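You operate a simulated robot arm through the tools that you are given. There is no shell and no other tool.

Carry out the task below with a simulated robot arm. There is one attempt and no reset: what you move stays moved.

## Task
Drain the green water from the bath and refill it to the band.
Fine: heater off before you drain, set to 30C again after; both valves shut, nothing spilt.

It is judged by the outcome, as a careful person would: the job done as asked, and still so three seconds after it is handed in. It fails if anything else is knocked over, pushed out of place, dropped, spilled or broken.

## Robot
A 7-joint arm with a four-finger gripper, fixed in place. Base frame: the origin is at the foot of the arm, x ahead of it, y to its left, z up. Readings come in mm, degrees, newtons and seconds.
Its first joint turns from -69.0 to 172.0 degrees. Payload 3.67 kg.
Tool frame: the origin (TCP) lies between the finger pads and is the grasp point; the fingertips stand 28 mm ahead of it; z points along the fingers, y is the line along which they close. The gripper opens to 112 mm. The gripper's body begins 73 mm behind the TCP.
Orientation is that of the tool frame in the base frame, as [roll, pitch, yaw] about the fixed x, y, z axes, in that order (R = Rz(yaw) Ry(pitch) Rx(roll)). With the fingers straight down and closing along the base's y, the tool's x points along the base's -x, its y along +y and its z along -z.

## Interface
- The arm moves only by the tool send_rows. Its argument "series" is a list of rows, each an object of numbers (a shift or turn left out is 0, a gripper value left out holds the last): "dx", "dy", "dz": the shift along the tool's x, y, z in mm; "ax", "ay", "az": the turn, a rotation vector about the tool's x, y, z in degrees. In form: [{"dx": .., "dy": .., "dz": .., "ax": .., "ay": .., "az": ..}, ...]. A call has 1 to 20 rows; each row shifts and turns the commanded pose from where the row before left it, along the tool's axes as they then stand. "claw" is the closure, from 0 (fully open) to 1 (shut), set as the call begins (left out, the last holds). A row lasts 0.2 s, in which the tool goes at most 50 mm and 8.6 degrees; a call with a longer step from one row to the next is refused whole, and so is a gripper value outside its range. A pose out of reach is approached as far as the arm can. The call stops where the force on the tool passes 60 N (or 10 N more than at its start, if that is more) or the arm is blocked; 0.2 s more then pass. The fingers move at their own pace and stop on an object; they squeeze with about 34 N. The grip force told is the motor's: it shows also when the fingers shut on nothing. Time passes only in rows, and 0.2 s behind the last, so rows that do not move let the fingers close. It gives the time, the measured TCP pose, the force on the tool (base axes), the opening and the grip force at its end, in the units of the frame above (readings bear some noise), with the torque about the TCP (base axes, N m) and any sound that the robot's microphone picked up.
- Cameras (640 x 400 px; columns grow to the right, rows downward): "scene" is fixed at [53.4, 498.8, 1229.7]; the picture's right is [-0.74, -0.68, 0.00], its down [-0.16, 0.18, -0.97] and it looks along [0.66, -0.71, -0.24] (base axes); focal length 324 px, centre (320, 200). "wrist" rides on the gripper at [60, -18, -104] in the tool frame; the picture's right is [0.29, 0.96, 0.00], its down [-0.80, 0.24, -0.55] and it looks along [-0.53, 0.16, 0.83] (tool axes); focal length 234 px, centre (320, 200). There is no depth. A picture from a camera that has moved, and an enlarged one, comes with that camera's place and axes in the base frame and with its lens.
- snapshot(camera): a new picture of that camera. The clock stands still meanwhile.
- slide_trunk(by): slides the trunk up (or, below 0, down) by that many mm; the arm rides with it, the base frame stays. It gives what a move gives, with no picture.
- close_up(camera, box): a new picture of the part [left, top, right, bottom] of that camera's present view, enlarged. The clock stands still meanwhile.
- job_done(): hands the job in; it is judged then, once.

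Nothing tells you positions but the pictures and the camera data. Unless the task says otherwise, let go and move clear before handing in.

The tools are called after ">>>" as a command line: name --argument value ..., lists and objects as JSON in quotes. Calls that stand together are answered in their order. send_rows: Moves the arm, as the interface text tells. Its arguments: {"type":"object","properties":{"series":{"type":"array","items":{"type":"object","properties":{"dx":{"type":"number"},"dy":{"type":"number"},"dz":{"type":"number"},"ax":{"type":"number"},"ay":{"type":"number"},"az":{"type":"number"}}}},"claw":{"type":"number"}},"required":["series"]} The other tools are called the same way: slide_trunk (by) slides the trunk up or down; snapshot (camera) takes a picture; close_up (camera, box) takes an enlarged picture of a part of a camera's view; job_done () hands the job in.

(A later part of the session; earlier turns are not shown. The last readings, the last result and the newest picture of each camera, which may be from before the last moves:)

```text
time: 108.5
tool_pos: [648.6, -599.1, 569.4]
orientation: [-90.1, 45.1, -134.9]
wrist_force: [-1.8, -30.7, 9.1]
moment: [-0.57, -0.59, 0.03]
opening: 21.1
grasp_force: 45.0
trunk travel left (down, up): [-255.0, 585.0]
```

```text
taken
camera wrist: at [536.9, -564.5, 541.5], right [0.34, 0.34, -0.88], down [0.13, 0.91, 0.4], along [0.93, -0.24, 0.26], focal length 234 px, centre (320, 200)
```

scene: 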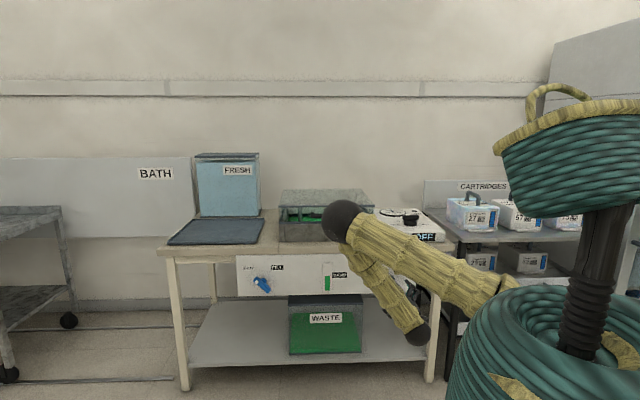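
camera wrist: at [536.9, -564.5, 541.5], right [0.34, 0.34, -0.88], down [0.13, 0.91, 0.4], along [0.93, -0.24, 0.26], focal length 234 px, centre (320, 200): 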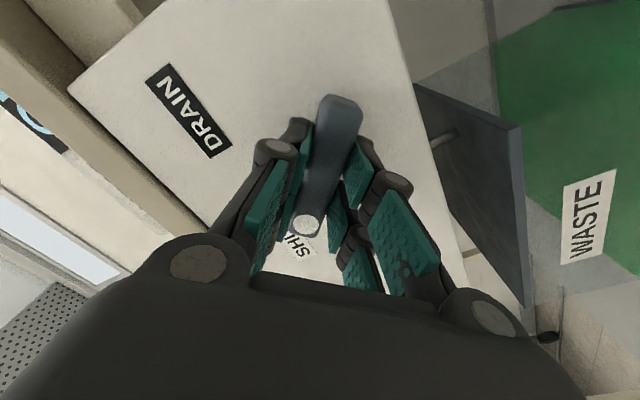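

The lever is back at its original shut angle. I'll release, back off, and verify.

>>> send_rows --series '[{}, {}, {}]' --claw 0

>>> send_rows --series '[{"dz": -20}, {"dz": -25}, {"dz": -25}, {"dz": -25}, {}]'

>>> snapshot --camera "wrist"

>>> snapshot --camera "scene"

```text
time: 109.3
tool_pos: [648.9, -598.5, 569.3]
orientation: [-90.1, 45.1, -135.0]
wrist_force: [-0.1, -0.1, 0.4]
moment: [0.02, -0.02, 0.02]
opening: 111.8
grasp_force: 0.1
trunk travel left (down, up): [-255.0, 585.0]
```

```text
time: 110.5
tool_pos: [580.8, -531.4, 570.3]
orientation: [-90.0, 45.1, -135.1]
wrist_force: [0.2, -0.3, 0.0]
moment: [0.02, 0.01, -0.03]
opening: 112.0
grasp_force: 0.0
trunk travel left (down, up): [-255.0, 585.0]
```

```text
taken
camera wrist: at [469.8, -496.3, 542.0], right [0.34, 0.34, -0.88], down [0.13, 0.91, 0.4], along [0.93, -0.24, 0.26], focal length 234 px, centre (320, 200)
```

wrist: 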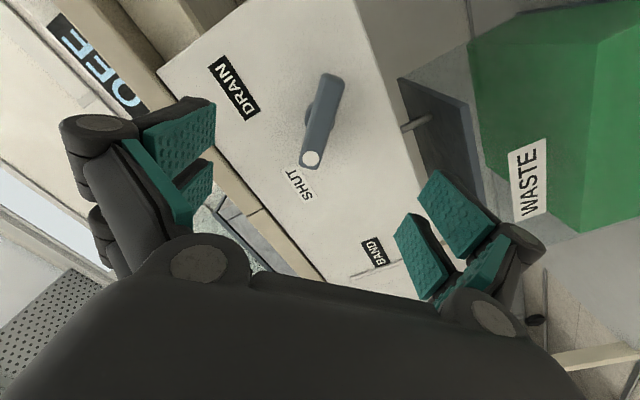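

```text
taken
```

scene: 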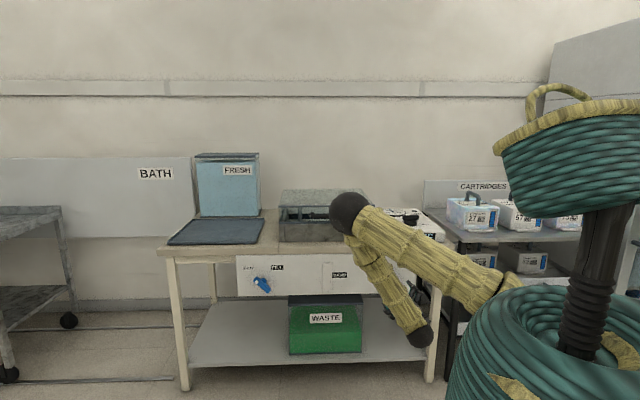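

DRAIN points at SHUT and the gauge is empty. Next is the FILL valve, whose pivot I estimate at R≈-570, z≈569. I'll slide left along the panel, staying about 100 mm off it.

>>> send_rows --series '[{"dx": -32, "dy": 32}, {"dx": -32, "dy": 32}, {"dx": -32, "dy": 32}, {"dx": -32, "dy": 32}, {"dx": -32, "dy": 32}, {"dx": -32, "dy": 32}, {}]'

>>> snapshot --camera "scene"

```text
time: 112.1
tool_pos: [772.9, -338.3, 570.9]
orientation: [-90.1, 45.1, -135.0]
wrist_force: [0.4, 0.2, 0.2]
moment: [0.0, 0.01, 0.0]
opening: 112.1
grasp_force: 0.1
trunk travel left (down, up): [-255.0, 585.0]
```

```text
taken
```

scene: 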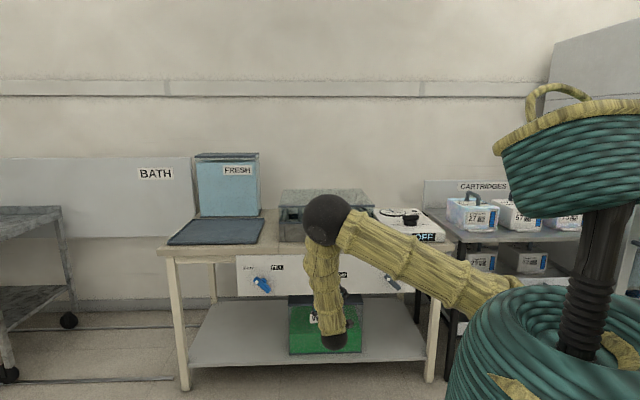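

>>> send_rows --series '[{"dx": -31, "dy": 31}, {"dx": -31, "dy": 31}, {"dx": -31, "dy": 31}, {"dx": -31, "dy": 31}, {"dx": -31, "dy": 31}, {"dx": -31, "dy": 31}, {}]'

>>> snapshot --camera "scene"

>>> snapshot --camera "wrist"

```text
time: 113.7
tool_pos: [960.0, -150.0, 573.9]
orientation: [-90.1, 45.0, -135.1]
wrist_force: [-0.3, 0.6, -0.6]
moment: [0.01, 0.0, 0.03]
opening: 112.2
grasp_force: 0.0
trunk travel left (down, up): [-255.0, 585.0]
```

```text
taken
```

scene: 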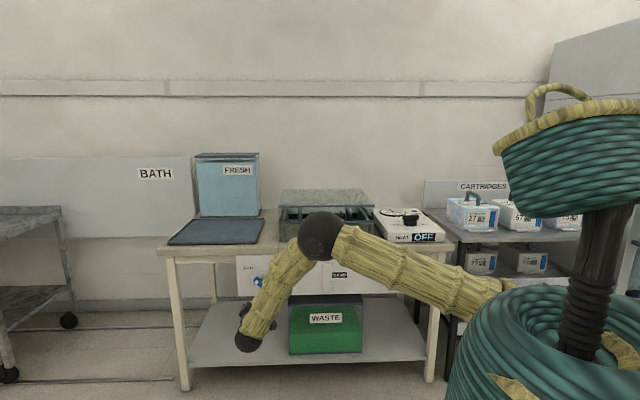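

```text
taken
camera wrist: at [848.3, -115.7, 545.2], right [0.34, 0.34, -0.88], down [0.13, 0.91, 0.4], along [0.93, -0.24, 0.26], focal length 234 px, centre (320, 200)
```

wrist: 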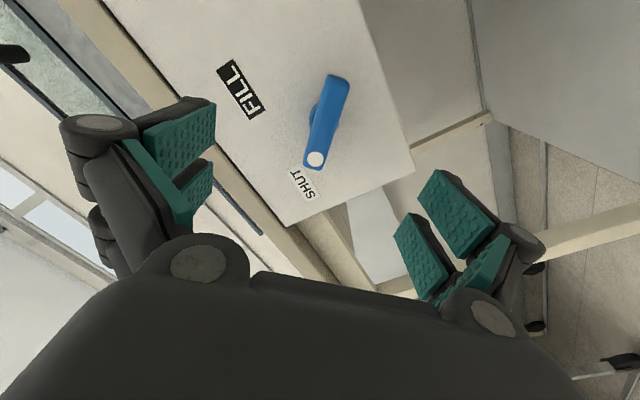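

FILL's view matches DRAIN's almost exactly, which puts its pivot at R≈-576, z≈569. I'll shift a few mm and advance to straddle the lever.

>>> send_rows --series '[{"dx": 0.7, "dy": 5.8}, {"dz": 20}, {"dz": 20}, {"dz": 20}, {"dz": 20}, {"dz": 17}, {}]'

>>> snapshot --camera "wrist"

>>> close_up --camera "scene" --box '[220, 180, 400, 300]'

```text
time: 115.3
tool_pos: [1029.8, -219.2, 566.6]
orientation: [-90.1, 45.1, -134.9]
wrist_force: [0.3, -0.2, -0.6]
moment: [-0.02, 0.01, 0.0]
opening: 112.1
grasp_force: 0.1
trunk travel left (down, up): [-255.0, 585.0]
```

```text
taken
camera wrist: at [919.3, -184.3, 539.0], right [0.34, 0.34, -0.88], down [0.13, 0.91, 0.4], along [0.93, -0.24, 0.26], focal length 234 px, centre (320, 200)
```

wrist: 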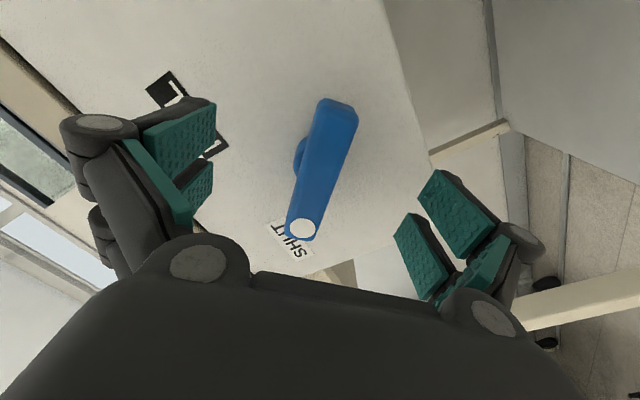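

```text
3.33 times, centred on (310, 240) of scene
camera zoom: at [53.4, 498.8, 1229.7], right [-0.74, -0.68, 0.0], down [-0.16, 0.18, -0.97], along [0.66, -0.71, -0.24], focal length 1081 px, centre (353, 67)
```

zoom: 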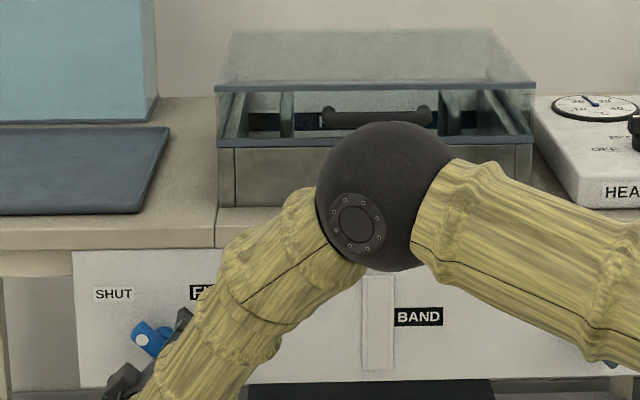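

The lever is centred between the fingers, and the gauge and BAND label stay visible below the elbow. I'll close on the FILL lever.

>>> send_rows --series '[{}, {}, {}]' --claw 1

>>> snapshot --camera "wrist"

>>> close_up --camera "scene" --box '[290, 240, 390, 305]'

```text
time: 116.1
tool_pos: [1030.6, -220.2, 568.4]
orientation: [-90.1, 45.2, -135.1]
wrist_force: [-7.0, -3.2, 3.7]
moment: [-0.11, -0.11, -0.32]
opening: 20.9
grasp_force: 44.3
trunk travel left (down, up): [-255.0, 585.0]
```

```text
taken
camera wrist: at [918.8, -184.9, 539.9], right [0.34, 0.34, -0.88], down [0.13, 0.91, 0.4], along [0.93, -0.24, 0.26], focal length 234 px, centre (320, 200)
```

wrist: 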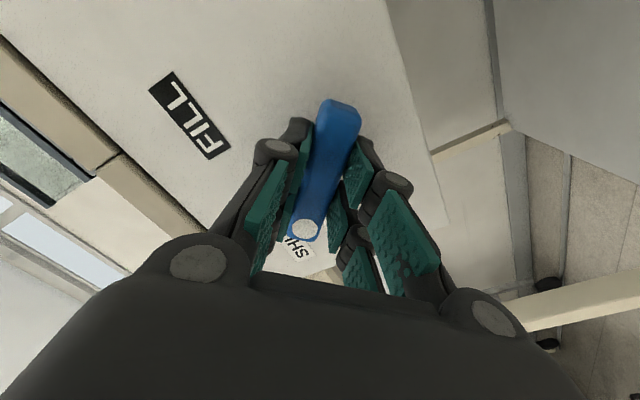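

```text
6.15 times, centred on (340, 272) of scene
camera zoom: at [53.4, 498.8, 1229.7], right [-0.74, -0.68, 0.0], down [-0.16, 0.18, -0.97], along [0.66, -0.71, -0.24], focal length 1996 px, centre (197, -246)
```

zoom: 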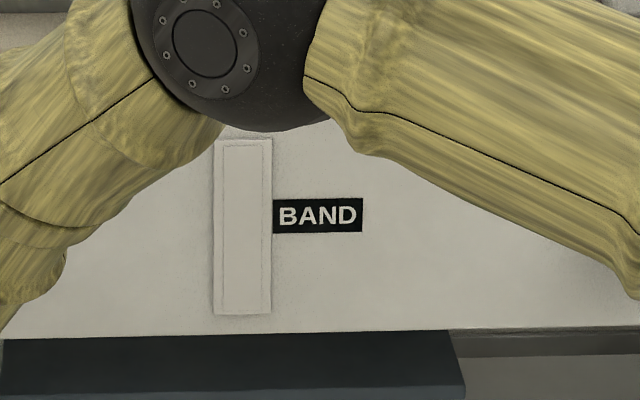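

The gauge is fully visible. I'll open the FILL lever part-way and watch the level.

>>> send_rows --series '[{"az": 5}, {"az": 5}, {"az": 5}, {"az": 5}, {"az": 5}, {"az": 5}]'

>>> close_up --camera "scene" --box '[290, 240, 390, 305]'

```text
time: 117.5
tool_pos: [1031.8, -220.3, 566.9]
orientation: [-90.0, 75.2, -134.9]
wrist_force: [24.5, -9.2, 8.6]
moment: [0.48, 0.52, 0.03]
opening: 21.1
grasp_force: 44.9
trunk travel left (down, up): [-255.0, 585.0]
```

```text
6.15 times, centred on (340, 272) of scene
camera zoom: at [53.4, 498.8, 1229.7], right [-0.74, -0.68, 0.0], down [-0.16, 0.18, -0.97], along [0.66, -0.71, -0.24], focal length 1996 px, centre (197, -246)
```

zoom: 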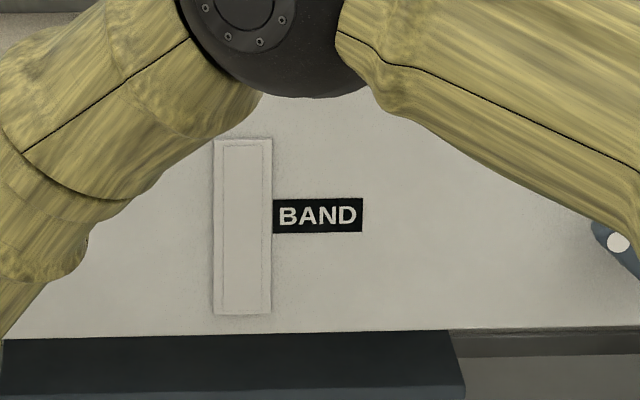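

>>> send_rows --series '[{"dx": -0.7, "dy": 0.5, "dz": 0.8, "az": 5}, {"az": 5}, {"az": 5}, {"az": 5}]'

>>> close_up --camera "scene" --box '[290, 240, 390, 305]'

```text
time: 118.5
tool_pos: [1031.8, -218.5, 567.7]
orientation: [90.6, 84.9, 45.8]
wrist_force: [14.8, -4.4, 7.3]
moment: [-0.11, -0.09, 0.16]
opening: 21.0
grasp_force: 44.7
trunk travel left (down, up): [-255.0, 585.0]
```

```text
6.15 times, centred on (340, 272) of scene
camera zoom: at [53.4, 498.8, 1229.7], right [-0.74, -0.68, 0.0], down [-0.16, 0.18, -0.97], along [0.66, -0.71, -0.24], focal length 1996 px, centre (197, -246)
```

zoom: 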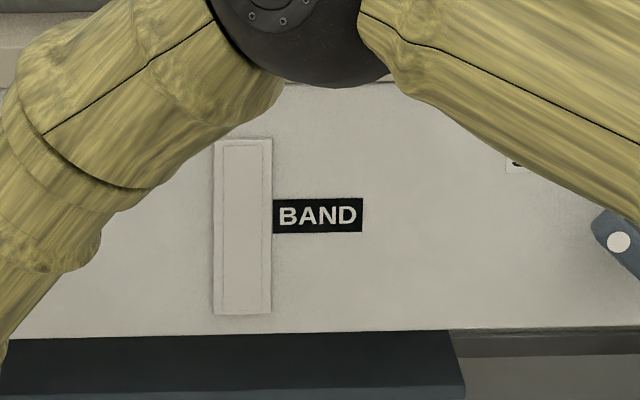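

>>> send_rows --series '[{"az": 5}, {"az": 5}, {"az": 5}, {}]'

>>> close_up --camera "scene" --box '[290, 240, 390, 305]'

>>> close_up --camera "scene" --box '[180, 140, 400, 260]'

```text
time: 119.5
tool_pos: [1031.8, -218.6, 567.2]
orientation: [90.0, 69.7, 45.1]
wrist_force: [20.6, -3.6, 12.5]
moment: [0.42, 0.48, 0.65]
opening: 21.4
grasp_force: 45.6
trunk travel left (down, up): [-255.0, 585.0]
```

```text
6.15 times, centred on (340, 272) of scene
camera zoom: at [53.4, 498.8, 1229.7], right [-0.74, -0.68, 0.0], down [-0.16, 0.18, -0.97], along [0.66, -0.71, -0.24], focal length 1996 px, centre (197, -246)
```

zoom: 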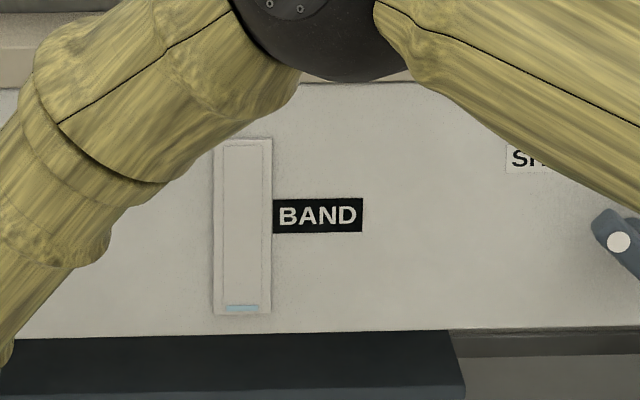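

```text
2.91 times, centred on (290, 200) of scene
camera zoom: at [53.4, 498.8, 1229.7], right [-0.74, -0.68, 0.0], down [-0.16, 0.18, -0.97], along [0.66, -0.71, -0.24], focal length 944 px, centre (407, 200)
```

zoom: 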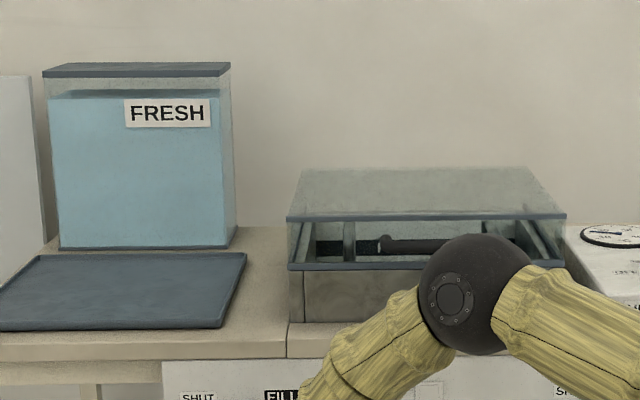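

Blue fresh water is appearing at the bottom of the gauge. I'll hold this opening and watch the rate.

>>> send_rows --series '[{"dz": 0.5}, {}, {}, {}, {}]'

>>> close_up --camera "scene" --box '[290, 240, 390, 305]'

```text
time: 120.7
tool_pos: [1031.3, -218.7, 568.1]
orientation: [90.0, 69.9, 45.0]
wrist_force: [12.0, 4.2, 14.0]
moment: [-0.19, -0.1, 0.35]
opening: 20.8
grasp_force: 45.2
trunk travel left (down, up): [-255.0, 585.0]
```

```text
6.15 times, centred on (340, 272) of scene
camera zoom: at [53.4, 498.8, 1229.7], right [-0.74, -0.68, 0.0], down [-0.16, 0.18, -0.97], along [0.66, -0.71, -0.24], focal length 1996 px, centre (197, -246)
```

zoom: 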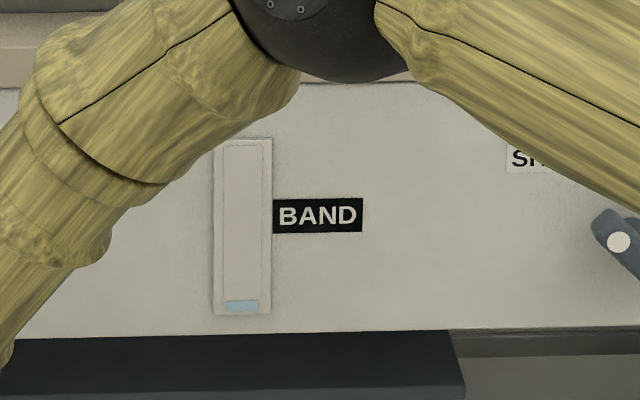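

>>> send_rows --series '[{}, {}, {}, {}, {}, {}, {}, {}, {}, {}, {}, {}, {}, {}, {}]'

>>> close_up --camera "scene" --box '[290, 240, 390, 305]'

```text
time: 123.9
tool_pos: [1032.3, -216.9, 566.9]
orientation: [90.1, 69.9, 45.1]
wrist_force: [8.1, 19.0, 12.6]
moment: [-0.34, -0.19, 0.53]
opening: 21.0
grasp_force: 44.5
trunk travel left (down, up): [-255.0, 585.0]
```

```text
6.15 times, centred on (340, 272) of scene
camera zoom: at [53.4, 498.8, 1229.7], right [-0.74, -0.68, 0.0], down [-0.16, 0.18, -0.97], along [0.66, -0.71, -0.24], focal length 1996 px, centre (197, -246)
```

zoom: 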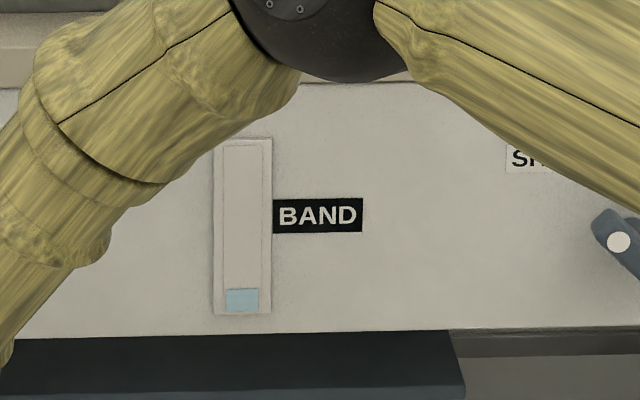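

>>> send_rows --series '[{"dx": -0.2, "dy": 0.8, "dz": -0.3}, {}, {}, {}, {}, {}, {}, {}, {}, {}, {}, {}, {}, {}, {}, {}, {}, {}, {}, {}]'

>>> close_up --camera "scene" --box '[290, 240, 390, 305]'

```text
time: 128.1
tool_pos: [1031.8, -216.9, 567.8]
orientation: [90.2, 70.0, 45.1]
wrist_force: [-13.1, 17.5, 0.4]
moment: [0.06, 0.06, 0.13]
opening: 20.9
grasp_force: 45.4
trunk travel left (down, up): [-255.0, 585.0]
```

```text
6.15 times, centred on (340, 272) of scene
camera zoom: at [53.4, 498.8, 1229.7], right [-0.74, -0.68, 0.0], down [-0.16, 0.18, -0.97], along [0.66, -0.71, -0.24], focal length 1996 px, centre (197, -246)
```

zoom: 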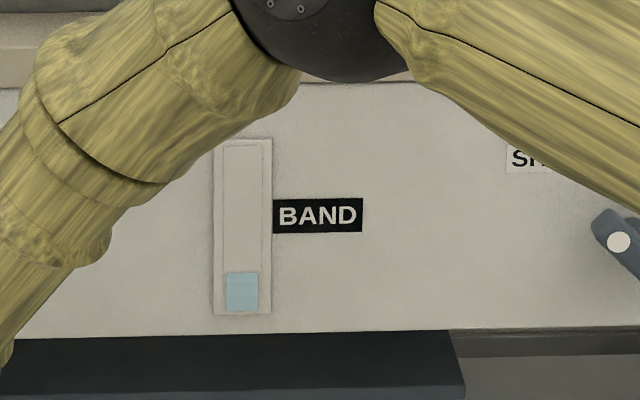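

>>> send_rows --series '[{"dz": -0.6}, {}, {}, {}, {}, {}, {}, {}, {}, {}, {}, {}, {}, {}, {}, {}, {}, {}, {}, {}]'

>>> close_up --camera "scene" --box '[290, 240, 390, 305]'

>>> close_up --camera "scene" --box '[180, 140, 400, 260]'

```text
time: 132.3
tool_pos: [1031.9, -217.4, 567.5]
orientation: [90.2, 69.9, 45.2]
wrist_force: [0.7, 11.1, -0.6]
moment: [-0.06, -0.01, 0.21]
opening: 20.9
grasp_force: 45.4
trunk travel left (down, up): [-255.0, 585.0]
```

```text
6.15 times, centred on (340, 272) of scene
camera zoom: at [53.4, 498.8, 1229.7], right [-0.74, -0.68, 0.0], down [-0.16, 0.18, -0.97], along [0.66, -0.71, -0.24], focal length 1996 px, centre (197, -246)
```

zoom: 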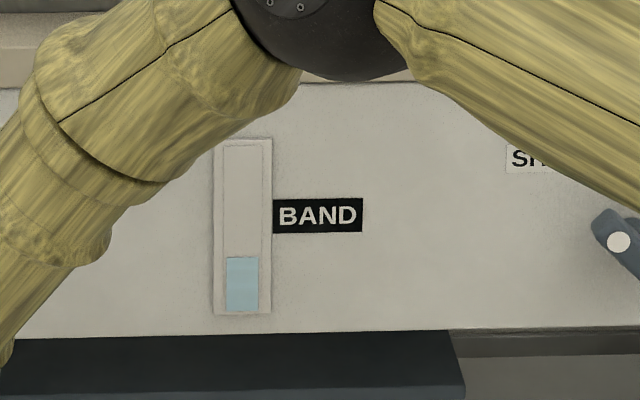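

```text
2.91 times, centred on (290, 200) of scene
camera zoom: at [53.4, 498.8, 1229.7], right [-0.74, -0.68, 0.0], down [-0.16, 0.18, -0.97], along [0.66, -0.71, -0.24], focal length 944 px, centre (407, 200)
```

zoom: 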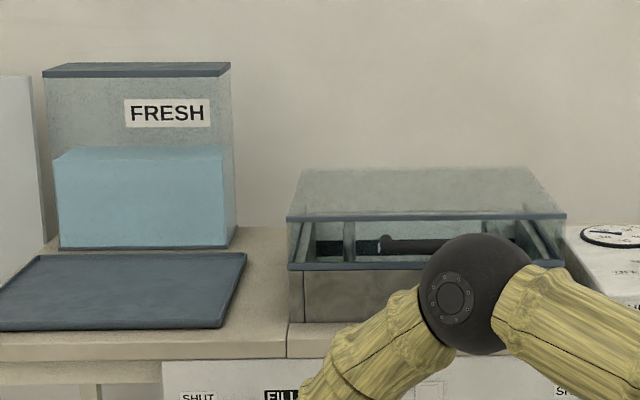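

The level is rising steadily at about 3.6 px/s, with about 40 px to go to the BAND centre.

>>> send_rows --series '[{}, {}, {}, {}, {}, {}, {}, {}, {}, {}, {}, {}, {}, {}, {}, {}, {}, {}, {}, {}]'

>>> close_up --camera "scene" --box '[290, 240, 390, 305]'

```text
time: 136.5
tool_pos: [1032.6, -217.7, 566.3]
orientation: [90.1, 69.9, 45.3]
wrist_force: [3.7, 9.7, 1.3]
moment: [0.04, 0.01, 0.25]
opening: 20.9
grasp_force: 44.7
trunk travel left (down, up): [-255.0, 585.0]
```

```text
6.15 times, centred on (340, 272) of scene
camera zoom: at [53.4, 498.8, 1229.7], right [-0.74, -0.68, 0.0], down [-0.16, 0.18, -0.97], along [0.66, -0.71, -0.24], focal length 1996 px, centre (197, -246)
```

zoom: 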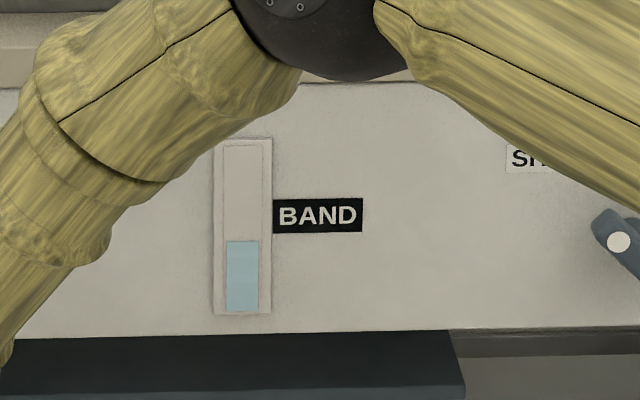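

>>> send_rows --series '[{}, {}, {}, {}, {}, {}, {}, {}, {}, {}, {}, {}, {}, {}, {}, {}, {}, {}]'

>>> close_up --camera "scene" --box '[290, 240, 390, 305]'

>>> close_up --camera "scene" --box '[310, 255, 350, 280]'

```text
time: 140.3
tool_pos: [1031.8, -218.2, 567.6]
orientation: [90.1, 69.9, 45.3]
wrist_force: [6.7, 8.7, 2.0]
moment: [-0.04, 0.0, 0.22]
opening: 20.9
grasp_force: 45.5
trunk travel left (down, up): [-255.0, 585.0]
```

```text
6.15 times, centred on (340, 272) of scene
camera zoom: at [53.4, 498.8, 1229.7], right [-0.74, -0.68, 0.0], down [-0.16, 0.18, -0.97], along [0.66, -0.71, -0.24], focal length 1996 px, centre (197, -246)
```

zoom: 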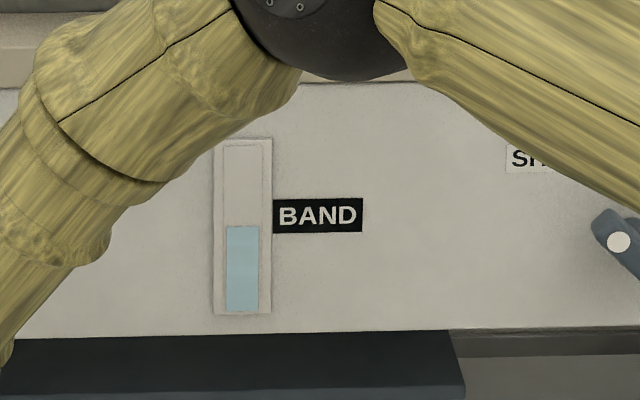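

```text
16.00 times, centred on (330, 268) of scene
camera zoom: at [53.4, 498.8, 1229.7], right [-0.74, -0.68, 0.0], down [-0.16, 0.18, -0.97], along [0.66, -0.71, -0.24], focal length 5190 px, centre (160, -880)
```

zoom: 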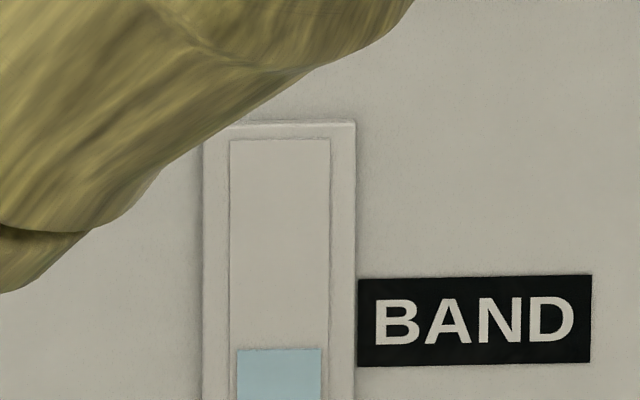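

The level is at the lower part of the BAND label, 20 px below its centre at 16x. I'll wait about 1.4 s more and then close in the same call.

>>> send_rows --series '[{}, {}, {}, {}, {}, {}, {}, {"az": -7}, {"az": -7}, {"az": -7}, {"az": -7}, {"az": -5}]'

>>> close_up --camera "scene" --box '[310, 255, 350, 280]'

```text
time: 142.9
tool_pos: [1030.7, -219.6, 567.6]
orientation: [-90.1, 77.0, -135.0]
wrist_force: [-15.6, 1.3, 1.5]
moment: [-0.68, -0.71, -0.29]
opening: 21.2
grasp_force: 44.4
trunk travel left (down, up): [-255.0, 585.0]
```

```text
16.00 times, centred on (330, 268) of scene
camera zoom: at [53.4, 498.8, 1229.7], right [-0.74, -0.68, 0.0], down [-0.16, 0.18, -0.97], along [0.66, -0.71, -0.24], focal length 5190 px, centre (160, -880)
```

zoom: 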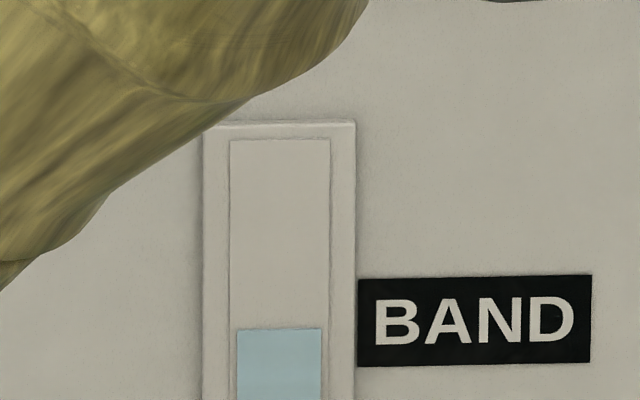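

The level is now close to the centre of the band (329 vs 321). I'll finish turning the lever to SHUT.

>>> send_rows --series '[{"dz": -0.3, "az": -5}, {"az": -5}, {"az": -5}, {"az": -5}, {"az": -6}, {"az": -6}, {}]'

>>> snapshot --camera "wrist"

>>> close_up --camera "scene" --box '[310, 255, 350, 280]'

```text
time: 144.5
tool_pos: [1030.1, -219.8, 568.0]
orientation: [-90.0, 45.1, -135.1]
wrist_force: [-32.6, -25.1, 2.5]
moment: [0.02, -0.13, -1.21]
opening: 20.9
grasp_force: 44.9
trunk travel left (down, up): [-255.0, 585.0]
```

```text
taken
camera wrist: at [918.9, -184.7, 540.0], right [0.34, 0.34, -0.88], down [0.13, 0.91, 0.4], along [0.93, -0.25, 0.26], focal length 234 px, centre (320, 200)
```

wrist: 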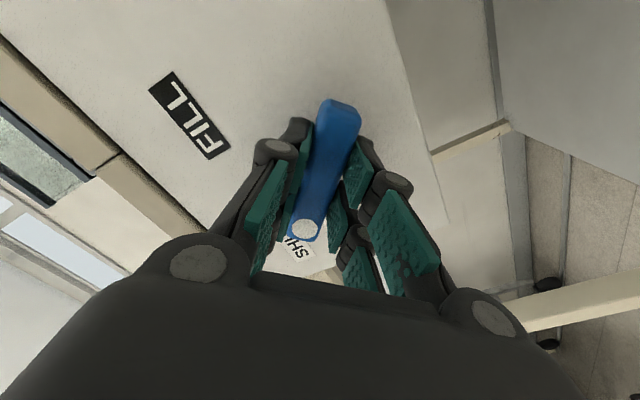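

```text
16.00 times, centred on (330, 268) of scene
camera zoom: at [53.4, 498.8, 1229.7], right [-0.74, -0.68, 0.0], down [-0.16, 0.18, -0.97], along [0.66, -0.71, -0.24], focal length 5190 px, centre (160, -880)
```

zoom: 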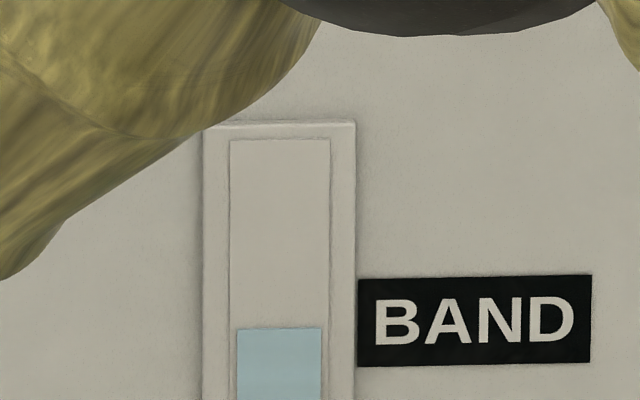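

The level is holding and the FILL lever is back at SHUT. I'll release and back away.

>>> send_rows --series '[{}, {}, {}]' --claw 0

>>> send_rows --series '[{"dz": -20}, {"dz": -25}, {"dz": -25}, {"dz": -30}, {"dz": -30}, {}]'

>>> snapshot --camera "wrist"

>>> snapshot --camera "scene"

```text
time: 145.3
tool_pos: [1031.0, -217.5, 567.1]
orientation: [-90.1, 45.0, -135.0]
wrist_force: [0.1, 0.2, 0.6]
moment: [0.0, 0.0, -0.02]
opening: 112.0
grasp_force: 0.0
trunk travel left (down, up): [-255.0, 585.0]
```

```text
time: 146.7
tool_pos: [938.0, -127.0, 566.9]
orientation: [-90.0, 45.2, -135.1]
wrist_force: [-0.1, 0.7, 0.4]
moment: [-0.01, -0.02, 0.01]
opening: 112.2
grasp_force: 0.1
trunk travel left (down, up): [-255.0, 585.0]
```

```text
taken
camera wrist: at [826.3, -92.1, 539.0], right [0.34, 0.34, -0.88], down [0.13, 0.91, 0.4], along [0.93, -0.24, 0.26], focal length 234 px, centre (320, 200)
```

wrist: 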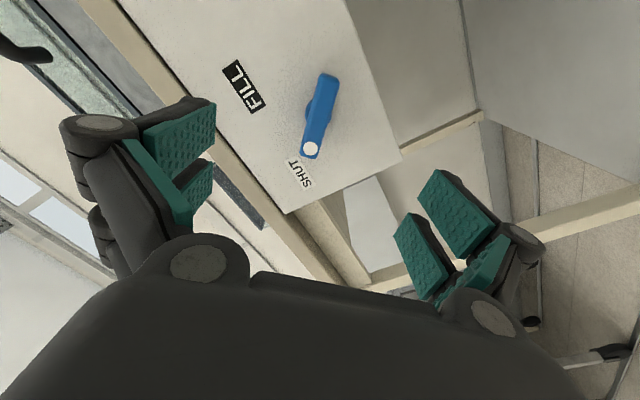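

```text
taken
```

scene: 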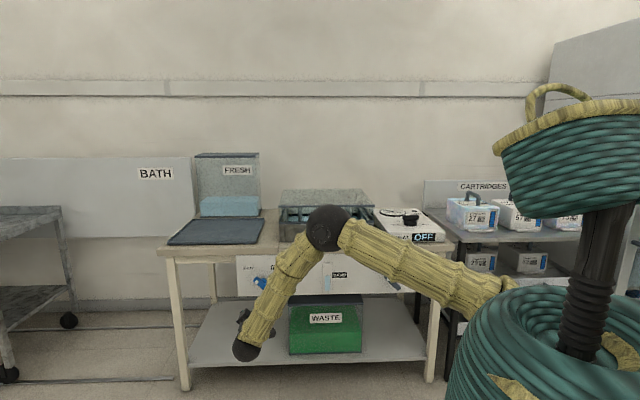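

Both levers are shut. Next is the heater: I'll move right along the front of the panel, then raise and point the tool down, keeping the elbow up.

>>> send_rows --series '[{"dx": 30, "dy": -30}, {"dx": 30, "dy": -30}, {"dx": 30, "dy": -30}, {"dx": 30, "dy": -30}, {"dx": 30, "dy": -30}, {"dx": 30, "dy": -30}, {"dx": 30, "dy": -30}, {"dx": 30, "dy": -30}, {}]'

>>> slide_trunk --by 120

>>> snapshot --camera "scene"

```text
time: 148.7
tool_pos: [700.6, -365.9, 565.4]
orientation: [-90.1, 45.1, -135.0]
wrist_force: [0.2, 0.6, 0.4]
moment: [0.02, 0.0, 0.05]
opening: 112.0
grasp_force: 0.1
trunk travel left (down, up): [-255.0, 585.0]
```

```text
time: 150.2
tool_pos: [701.0, -364.2, 685.1]
orientation: [-90.0, 45.1, -135.0]
wrist_force: [-0.4, 0.2, 0.6]
moment: [-0.01, -0.03, 0.01]
opening: 112.2
grasp_force: 0.1
trunk travel left (down, up): [-375.0, 465.0]
```

```text
taken
```

scene: 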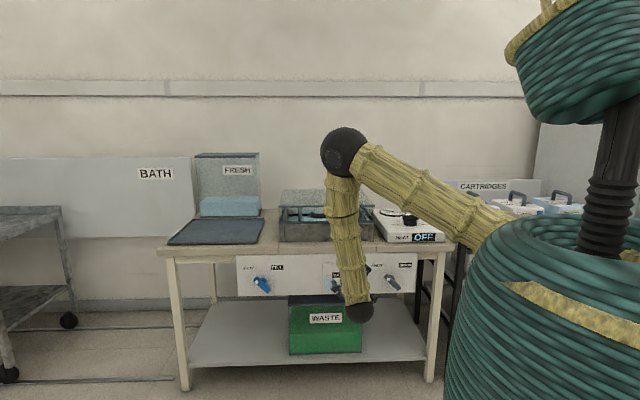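

>>> send_rows --series '[{"ax": -5.8, "ay": 5.8}, {"ax": -5.8, "ay": 5.8}, {"ax": -5.8, "ay": 5.8}, {"ax": -5.8, "ay": 5.8}, {"ax": -5.8, "ay": 5.8}, {"ax": -5.8, "ay": 5.8}, {}]'

>>> snapshot --camera "scene"

```text
time: 151.8
tool_pos: [700.7, -364.6, 686.2]
orientation: [-148.8, 27.7, -172.2]
wrist_force: [0.0, -0.5, -0.2]
moment: [0.0, 0.0, 0.0]
opening: 112.1
grasp_force: 0.0
trunk travel left (down, up): [-375.0, 465.0]
```

```text
taken
```

scene: 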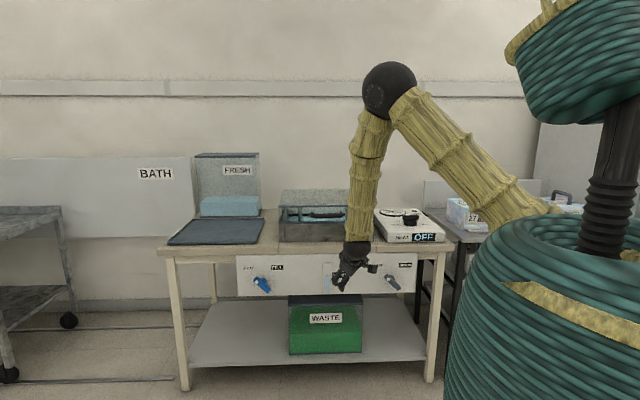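

>>> send_rows --series '[{"ax": -5.8, "ay": 5.8}, {"ax": -5.8, "ay": 5.8}, {"ax": -5.8, "ay": 5.8}, {"ax": -5.8, "ay": 5.8}, {"ax": -5.8, "ay": 5.8}, {"dz": -40}, {"dz": -40}, {"dz": -40}, {"dz": -40}, {"dz": -40}, {}]'

>>> snapshot --camera "scene"

```text
time: 154.2
tool_pos: [700.5, -365.1, 886.7]
orientation: [179.7, -0.2, 180.0]
wrist_force: [0.1, -0.2, 0.2]
moment: [0.01, -0.01, 0.0]
opening: 112.2
grasp_force: 0.2
trunk travel left (down, up): [-375.0, 465.0]
```

```text
taken
```

scene: 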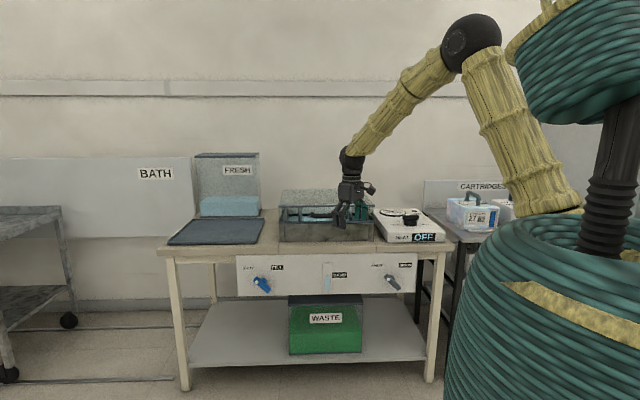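

The arm is now in a clean elbow-up posture and the panel is unobstructed. I'll check both valves and the gauge.

>>> close_up --camera "scene" --box '[230, 240, 430, 365]'

>>> close_up --camera "scene" --box '[300, 255, 380, 305]'

```text
3.20 times, centred on (330, 302) of scene
camera zoom: at [53.4, 498.8, 1229.7], right [-0.74, -0.68, 0.0], down [-0.16, 0.18, -0.97], along [0.66, -0.71, -0.24], focal length 1038 px, centre (288, -128)
```

zoom: 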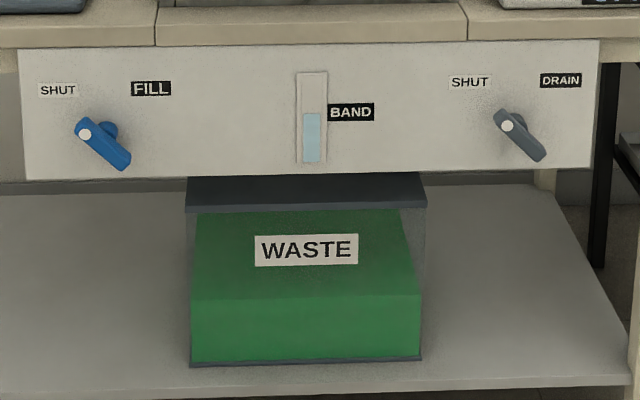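

```text
8.00 times, centred on (340, 280) of scene
camera zoom: at [53.4, 498.8, 1229.7], right [-0.74, -0.68, 0.0], down [-0.16, 0.18, -0.97], along [0.66, -0.71, -0.24], focal length 2595 px, centre (160, -440)
```

zoom: 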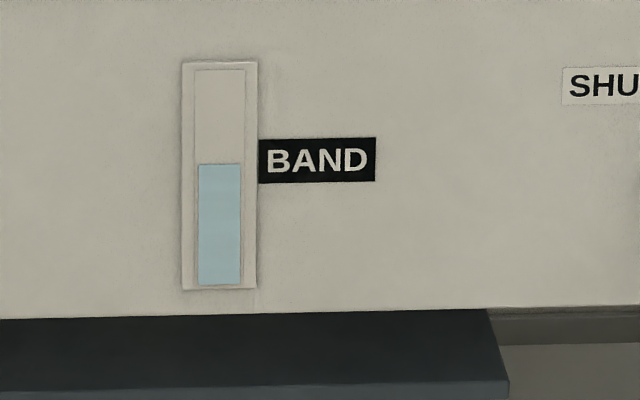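

The panel matches its starting state: both levers at SHUT, level at the band. I'll now turn the tool, move right in front of the table, and then go forward over the heater knob.

>>> send_rows --series '[{"az": -7.5}, {"az": -7.5}, {"az": -7.5}, {"az": -7.5}, {"az": -7.5}, {"az": -7.5}, {"dx": 45}, {"dx": 45}, {"dx": 45}, {"dx": 45}, {"dx": 45}, {"dx": 45}, {"dx": 43}, {}]'

>>> snapshot --camera "scene"

```text
time: 157.2
tool_pos: [476.0, -589.0, 884.5]
orientation: [179.6, 0.0, -135.0]
wrist_force: [1.1, -0.3, -0.3]
moment: [-0.01, -0.02, 0.0]
opening: 111.7
grasp_force: 0.1
trunk travel left (down, up): [-375.0, 465.0]
```

```text
taken
```

scene: 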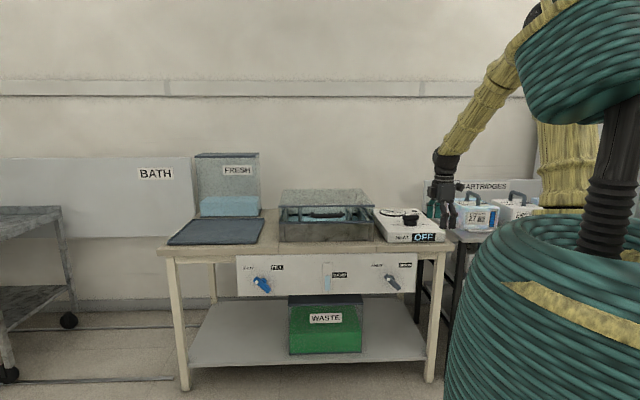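

Clean posture. I'll move forward over the knob at z≈885.

>>> send_rows --series '[{"dy": -43}, {"dy": -43}, {"dy": -43}, {"dy": -43}, {"dy": -43}, {"dy": -43}, {"dy": -44}, {}]'

>>> snapshot --camera "scene"

>>> snapshot --camera "wrist"

```text
time: 159.0
tool_pos: [693.0, -802.0, 882.4]
orientation: [179.6, 0.2, -135.1]
wrist_force: [-0.7, 0.2, 0.2]
moment: [-0.01, 0.03, -0.03]
opening: 112.0
grasp_force: 0.1
trunk travel left (down, up): [-375.0, 465.0]
```

```text
taken
```

scene: 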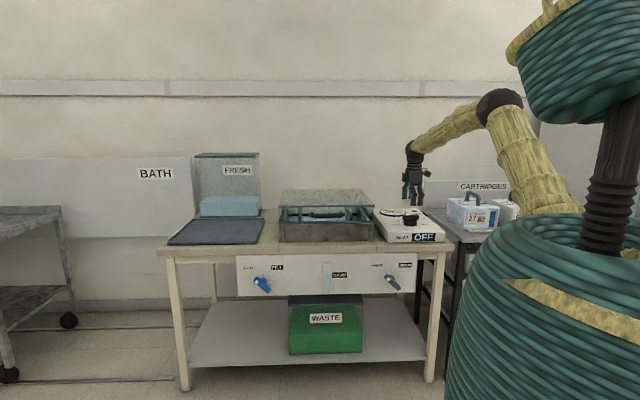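

```text
taken
camera wrist: at [664.6, -857.2, 987.8], right [-0.88, 0.47, 0.0], down [0.39, 0.73, 0.56], along [0.26, 0.49, -0.83], focal length 234 px, centre (320, 200)
```

wrist: 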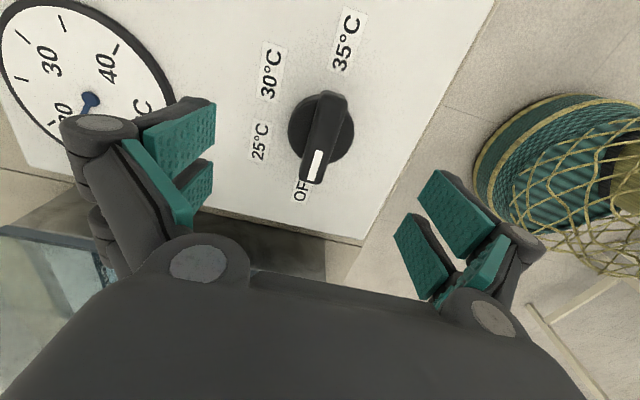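

Elbow up and well clear. I'll test in the air whether the full 120° clockwise turn (yaw 225→105) is reachable in this posture.

>>> send_rows --series '[{"az": 8}, {"az": 8}, {"az": 8}, {"az": 8}, {"az": 8}, {"az": 8}, {"az": 8}, {"az": 8}, {"az": 8}, {"az": 8}, {"az": 8}, {"az": 8}, {"az": 8}, {"az": 8}, {"az": 8}, {}]'

>>> snapshot --camera "scene"

```text
time: 162.4
tool_pos: [692.2, -799.6, 883.1]
orientation: [179.9, -0.3, 104.9]
wrist_force: [0.9, -0.2, 0.4]
moment: [-0.03, 0.02, 0.0]
opening: 112.2
grasp_force: 0.0
trunk travel left (down, up): [-375.0, 465.0]
```

```text
taken
```

scene: 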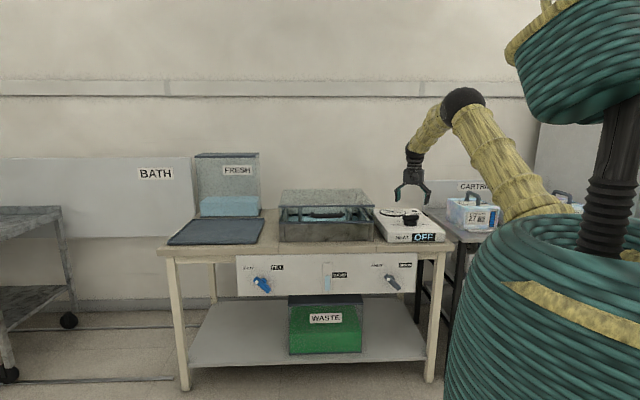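

The full range works. I'll turn back to yaw 225 and then lower straight onto the bar.

>>> send_rows --series '[{"az": -8}, {"az": -8}, {"az": -8}, {"az": -8}, {"az": -8}, {"az": -8}, {"az": -8}, {"az": -8}, {"az": -8}, {"az": -8}, {"az": -8}, {"az": -8}, {"az": -8}, {"az": -8}, {"az": -8}, {}]'

>>> close_up --camera "wrist" --box '[240, 70, 400, 210]'

```text
time: 165.8
tool_pos: [693.3, -802.1, 883.7]
orientation: [179.7, 0.1, -134.9]
wrist_force: [-0.6, 0.6, -0.4]
moment: [0.01, 0.03, -0.03]
opening: 111.7
grasp_force: 0.0
trunk travel left (down, up): [-375.0, 465.0]
```

```text
2.86 times, centred on (320, 140) of wrist
camera zoom: at [664.1, -857.3, 989.2], right [-0.88, 0.47, 0.0], down [0.39, 0.73, 0.56], along [0.26, 0.49, -0.83], focal length 669 px, centre (320, 371)
```

zoom: 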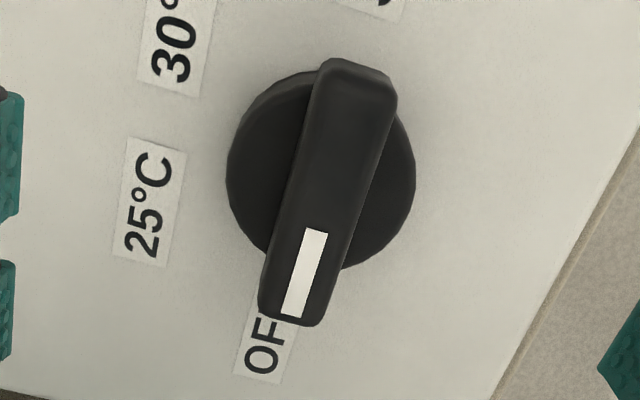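

>>> send_rows --series '[{"dx": -1.5, "dy": 2.2}, {"dz": 16}, {"dz": 16}, {"dz": 16}, {"dz": 16}, {}]'

>>> snapshot --camera "wrist"

```text
time: 167.2
tool_pos: [692.0, -797.2, 818.8]
orientation: [179.7, 0.2, -135.0]
wrist_force: [-0.4, 0.7, 0.8]
moment: [-0.04, 0.0, 0.01]
opening: 112.1
grasp_force: 0.1
trunk travel left (down, up): [-375.0, 465.0]
```

```text
taken
camera wrist: at [663.9, -853.5, 924.5], right [-0.88, 0.47, 0.0], down [0.39, 0.73, 0.56], along [0.26, 0.49, -0.83], focal length 234 px, centre (320, 200)
```

wrist: 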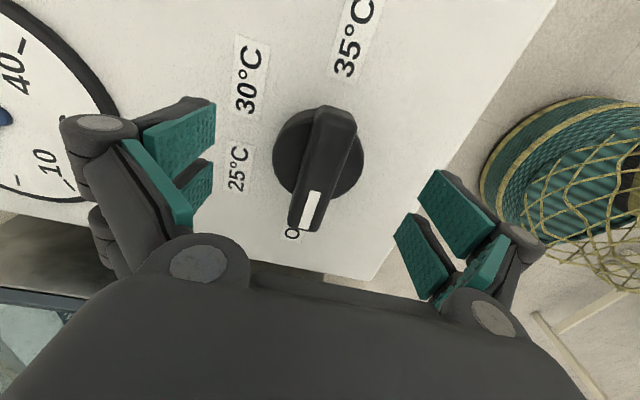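

Centred over the bar. I'll close the gripper.

>>> send_rows --series '[{}, {}, {}]' --claw 1

>>> send_rows --series '[{"az": 5}, {"az": 5}, {"az": 5}, {"az": 5}, {"az": 5}, {"az": 5}]'

```text
time: 168.0
tool_pos: [693.1, -798.4, 819.3]
orientation: [179.8, 0.2, -135.0]
wrist_force: [9.2, -8.5, 6.1]
moment: [-0.3, -0.05, -0.05]
opening: 21.1
grasp_force: 45.2
trunk travel left (down, up): [-375.0, 465.0]
```

```text
time: 169.4
tool_pos: [693.3, -799.6, 819.7]
orientation: [179.6, 0.0, -165.1]
wrist_force: [25.0, -17.9, 11.1]
moment: [-0.4, -1.5, 0.01]
opening: 21.3
grasp_force: 45.6
trunk travel left (down, up): [-375.0, 465.0]
```

>>> send_rows --series '[{"dx": -0.8, "dy": -1.0, "dz": -0.5, "az": 5}, {"az": 5}, {"az": 5}, {"az": 5}, {"az": 5}, {"az": 5}]'

```text
time: 170.8
tool_pos: [692.8, -800.1, 818.5]
orientation: [179.7, -0.3, 165.0]
wrist_force: [17.0, -9.5, 5.5]
moment: [-0.7, -1.08, -0.01]
opening: 21.1
grasp_force: 44.6
trunk travel left (down, up): [-375.0, 465.0]
```

>>> send_rows --series '[{"az": 5}, {"az": 5}, {"az": 5}, {"az": 5}, {"az": 5}, {"az": 5}]'

>>> close_up --camera "scene" --box '[360, 180, 460, 250]'

```text
time: 172.2
tool_pos: [694.0, -800.2, 819.0]
orientation: [179.8, -0.4, 135.2]
wrist_force: [9.7, -8.9, 3.3]
moment: [-0.47, 0.0, 0.01]
opening: 20.8
grasp_force: 45.2
trunk travel left (down, up): [-375.0, 465.0]
```

```text
5.71 times, centred on (410, 215) of scene
camera zoom: at [53.4, 498.8, 1229.7], right [-0.74, -0.68, 0.0], down [-0.16, 0.18, -0.97], along [0.66, -0.71, -0.24], focal length 1853 px, centre (-194, 114)
```

zoom: 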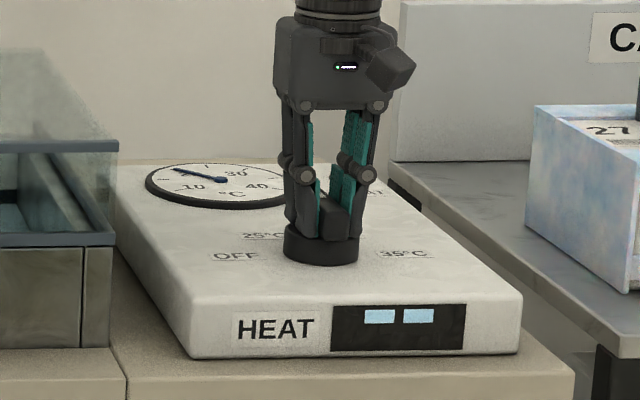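

At the halfway point between marks the display shows blank blocks. I'll turn the remaining 30° to the 30°C mark.

>>> send_rows --series '[{"az": 5}, {"az": 5}, {"az": 5}, {"az": 5}, {"az": 5}, {"az": 5}, {}]'

>>> close_up --camera "scene" --box '[360, 180, 460, 250]'

>>> snapshot --camera "wrist"

```text
time: 173.8
tool_pos: [693.2, -799.6, 818.8]
orientation: [-179.9, -0.5, 104.9]
wrist_force: [2.2, -11.6, 5.0]
moment: [0.59, 0.29, 0.0]
opening: 20.9
grasp_force: 44.9
trunk travel left (down, up): [-375.0, 465.0]
```

```text
5.71 times, centred on (410, 215) of scene
camera zoom: at [53.4, 498.8, 1229.7], right [-0.74, -0.68, 0.0], down [-0.16, 0.18, -0.97], along [0.66, -0.71, -0.24], focal length 1853 px, centre (-194, 114)
```

zoom: 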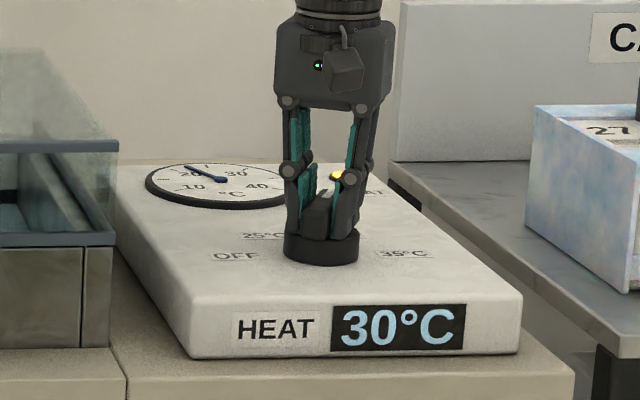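

```text
taken
camera wrist: at [661.4, -746.8, 925.3], right [0.85, 0.53, 0.0], down [0.44, -0.71, 0.55], along [0.29, -0.47, -0.84], focal length 234 px, centre (320, 200)
```

wrist: 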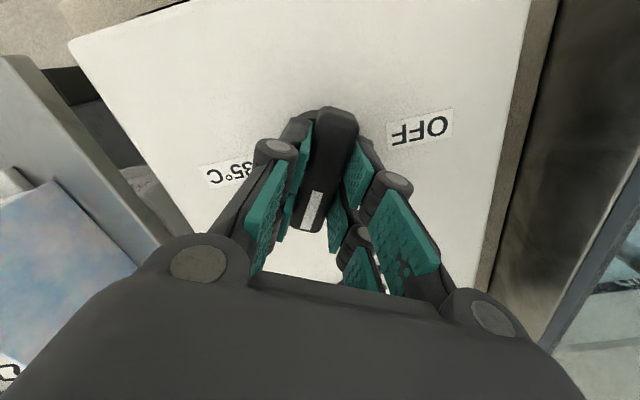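

The display reads 30°C and the heat lamp is lit. I'll release and lift straight up.

>>> send_rows --series '[{}, {}, {}]' --claw 0

>>> send_rows --series '[{"dz": -16}, {"dz": -16}, {"dz": -16}, {"dz": -16}, {"dz": -20}, {}]'

>>> snapshot --camera "wrist"

>>> close_up --camera "scene" --box '[360, 180, 460, 250]'

```text
time: 174.6
tool_pos: [692.5, -799.1, 819.7]
orientation: [180.0, -0.4, 105.0]
wrist_force: [-0.4, 0.1, 0.6]
moment: [0.0, -0.02, 0.02]
opening: 112.2
grasp_force: 0.1
trunk travel left (down, up): [-375.0, 465.0]
```

```text
time: 176.0
tool_pos: [693.0, -799.6, 903.4]
orientation: [179.9, -0.4, 105.0]
wrist_force: [0.4, 0.9, -0.5]
moment: [-0.04, 0.02, -0.02]
opening: 112.2
grasp_force: 0.2
trunk travel left (down, up): [-375.0, 465.0]
```

```text
taken
camera wrist: at [661.5, -747.2, 1010.1], right [0.85, 0.53, 0.0], down [0.44, -0.71, 0.55], along [0.29, -0.47, -0.84], focal length 234 px, centre (320, 200)
```

wrist: 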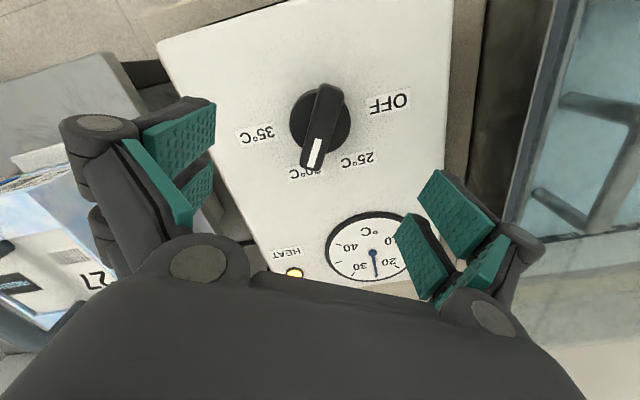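

```text
5.71 times, centred on (410, 215) of scene
camera zoom: at [53.4, 498.8, 1229.7], right [-0.74, -0.68, 0.0], down [-0.16, 0.18, -0.97], along [0.66, -0.71, -0.24], focal length 1853 px, centre (-194, 114)
```

zoom: 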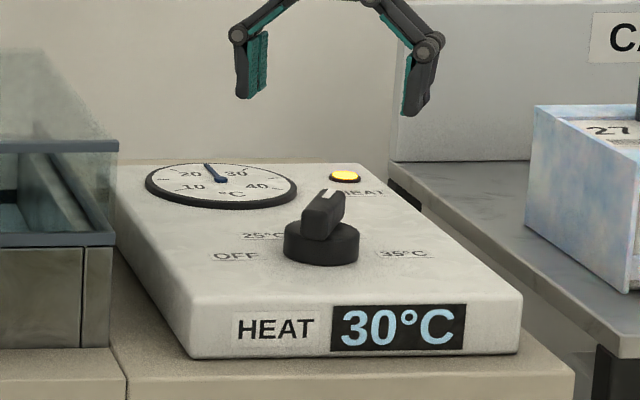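

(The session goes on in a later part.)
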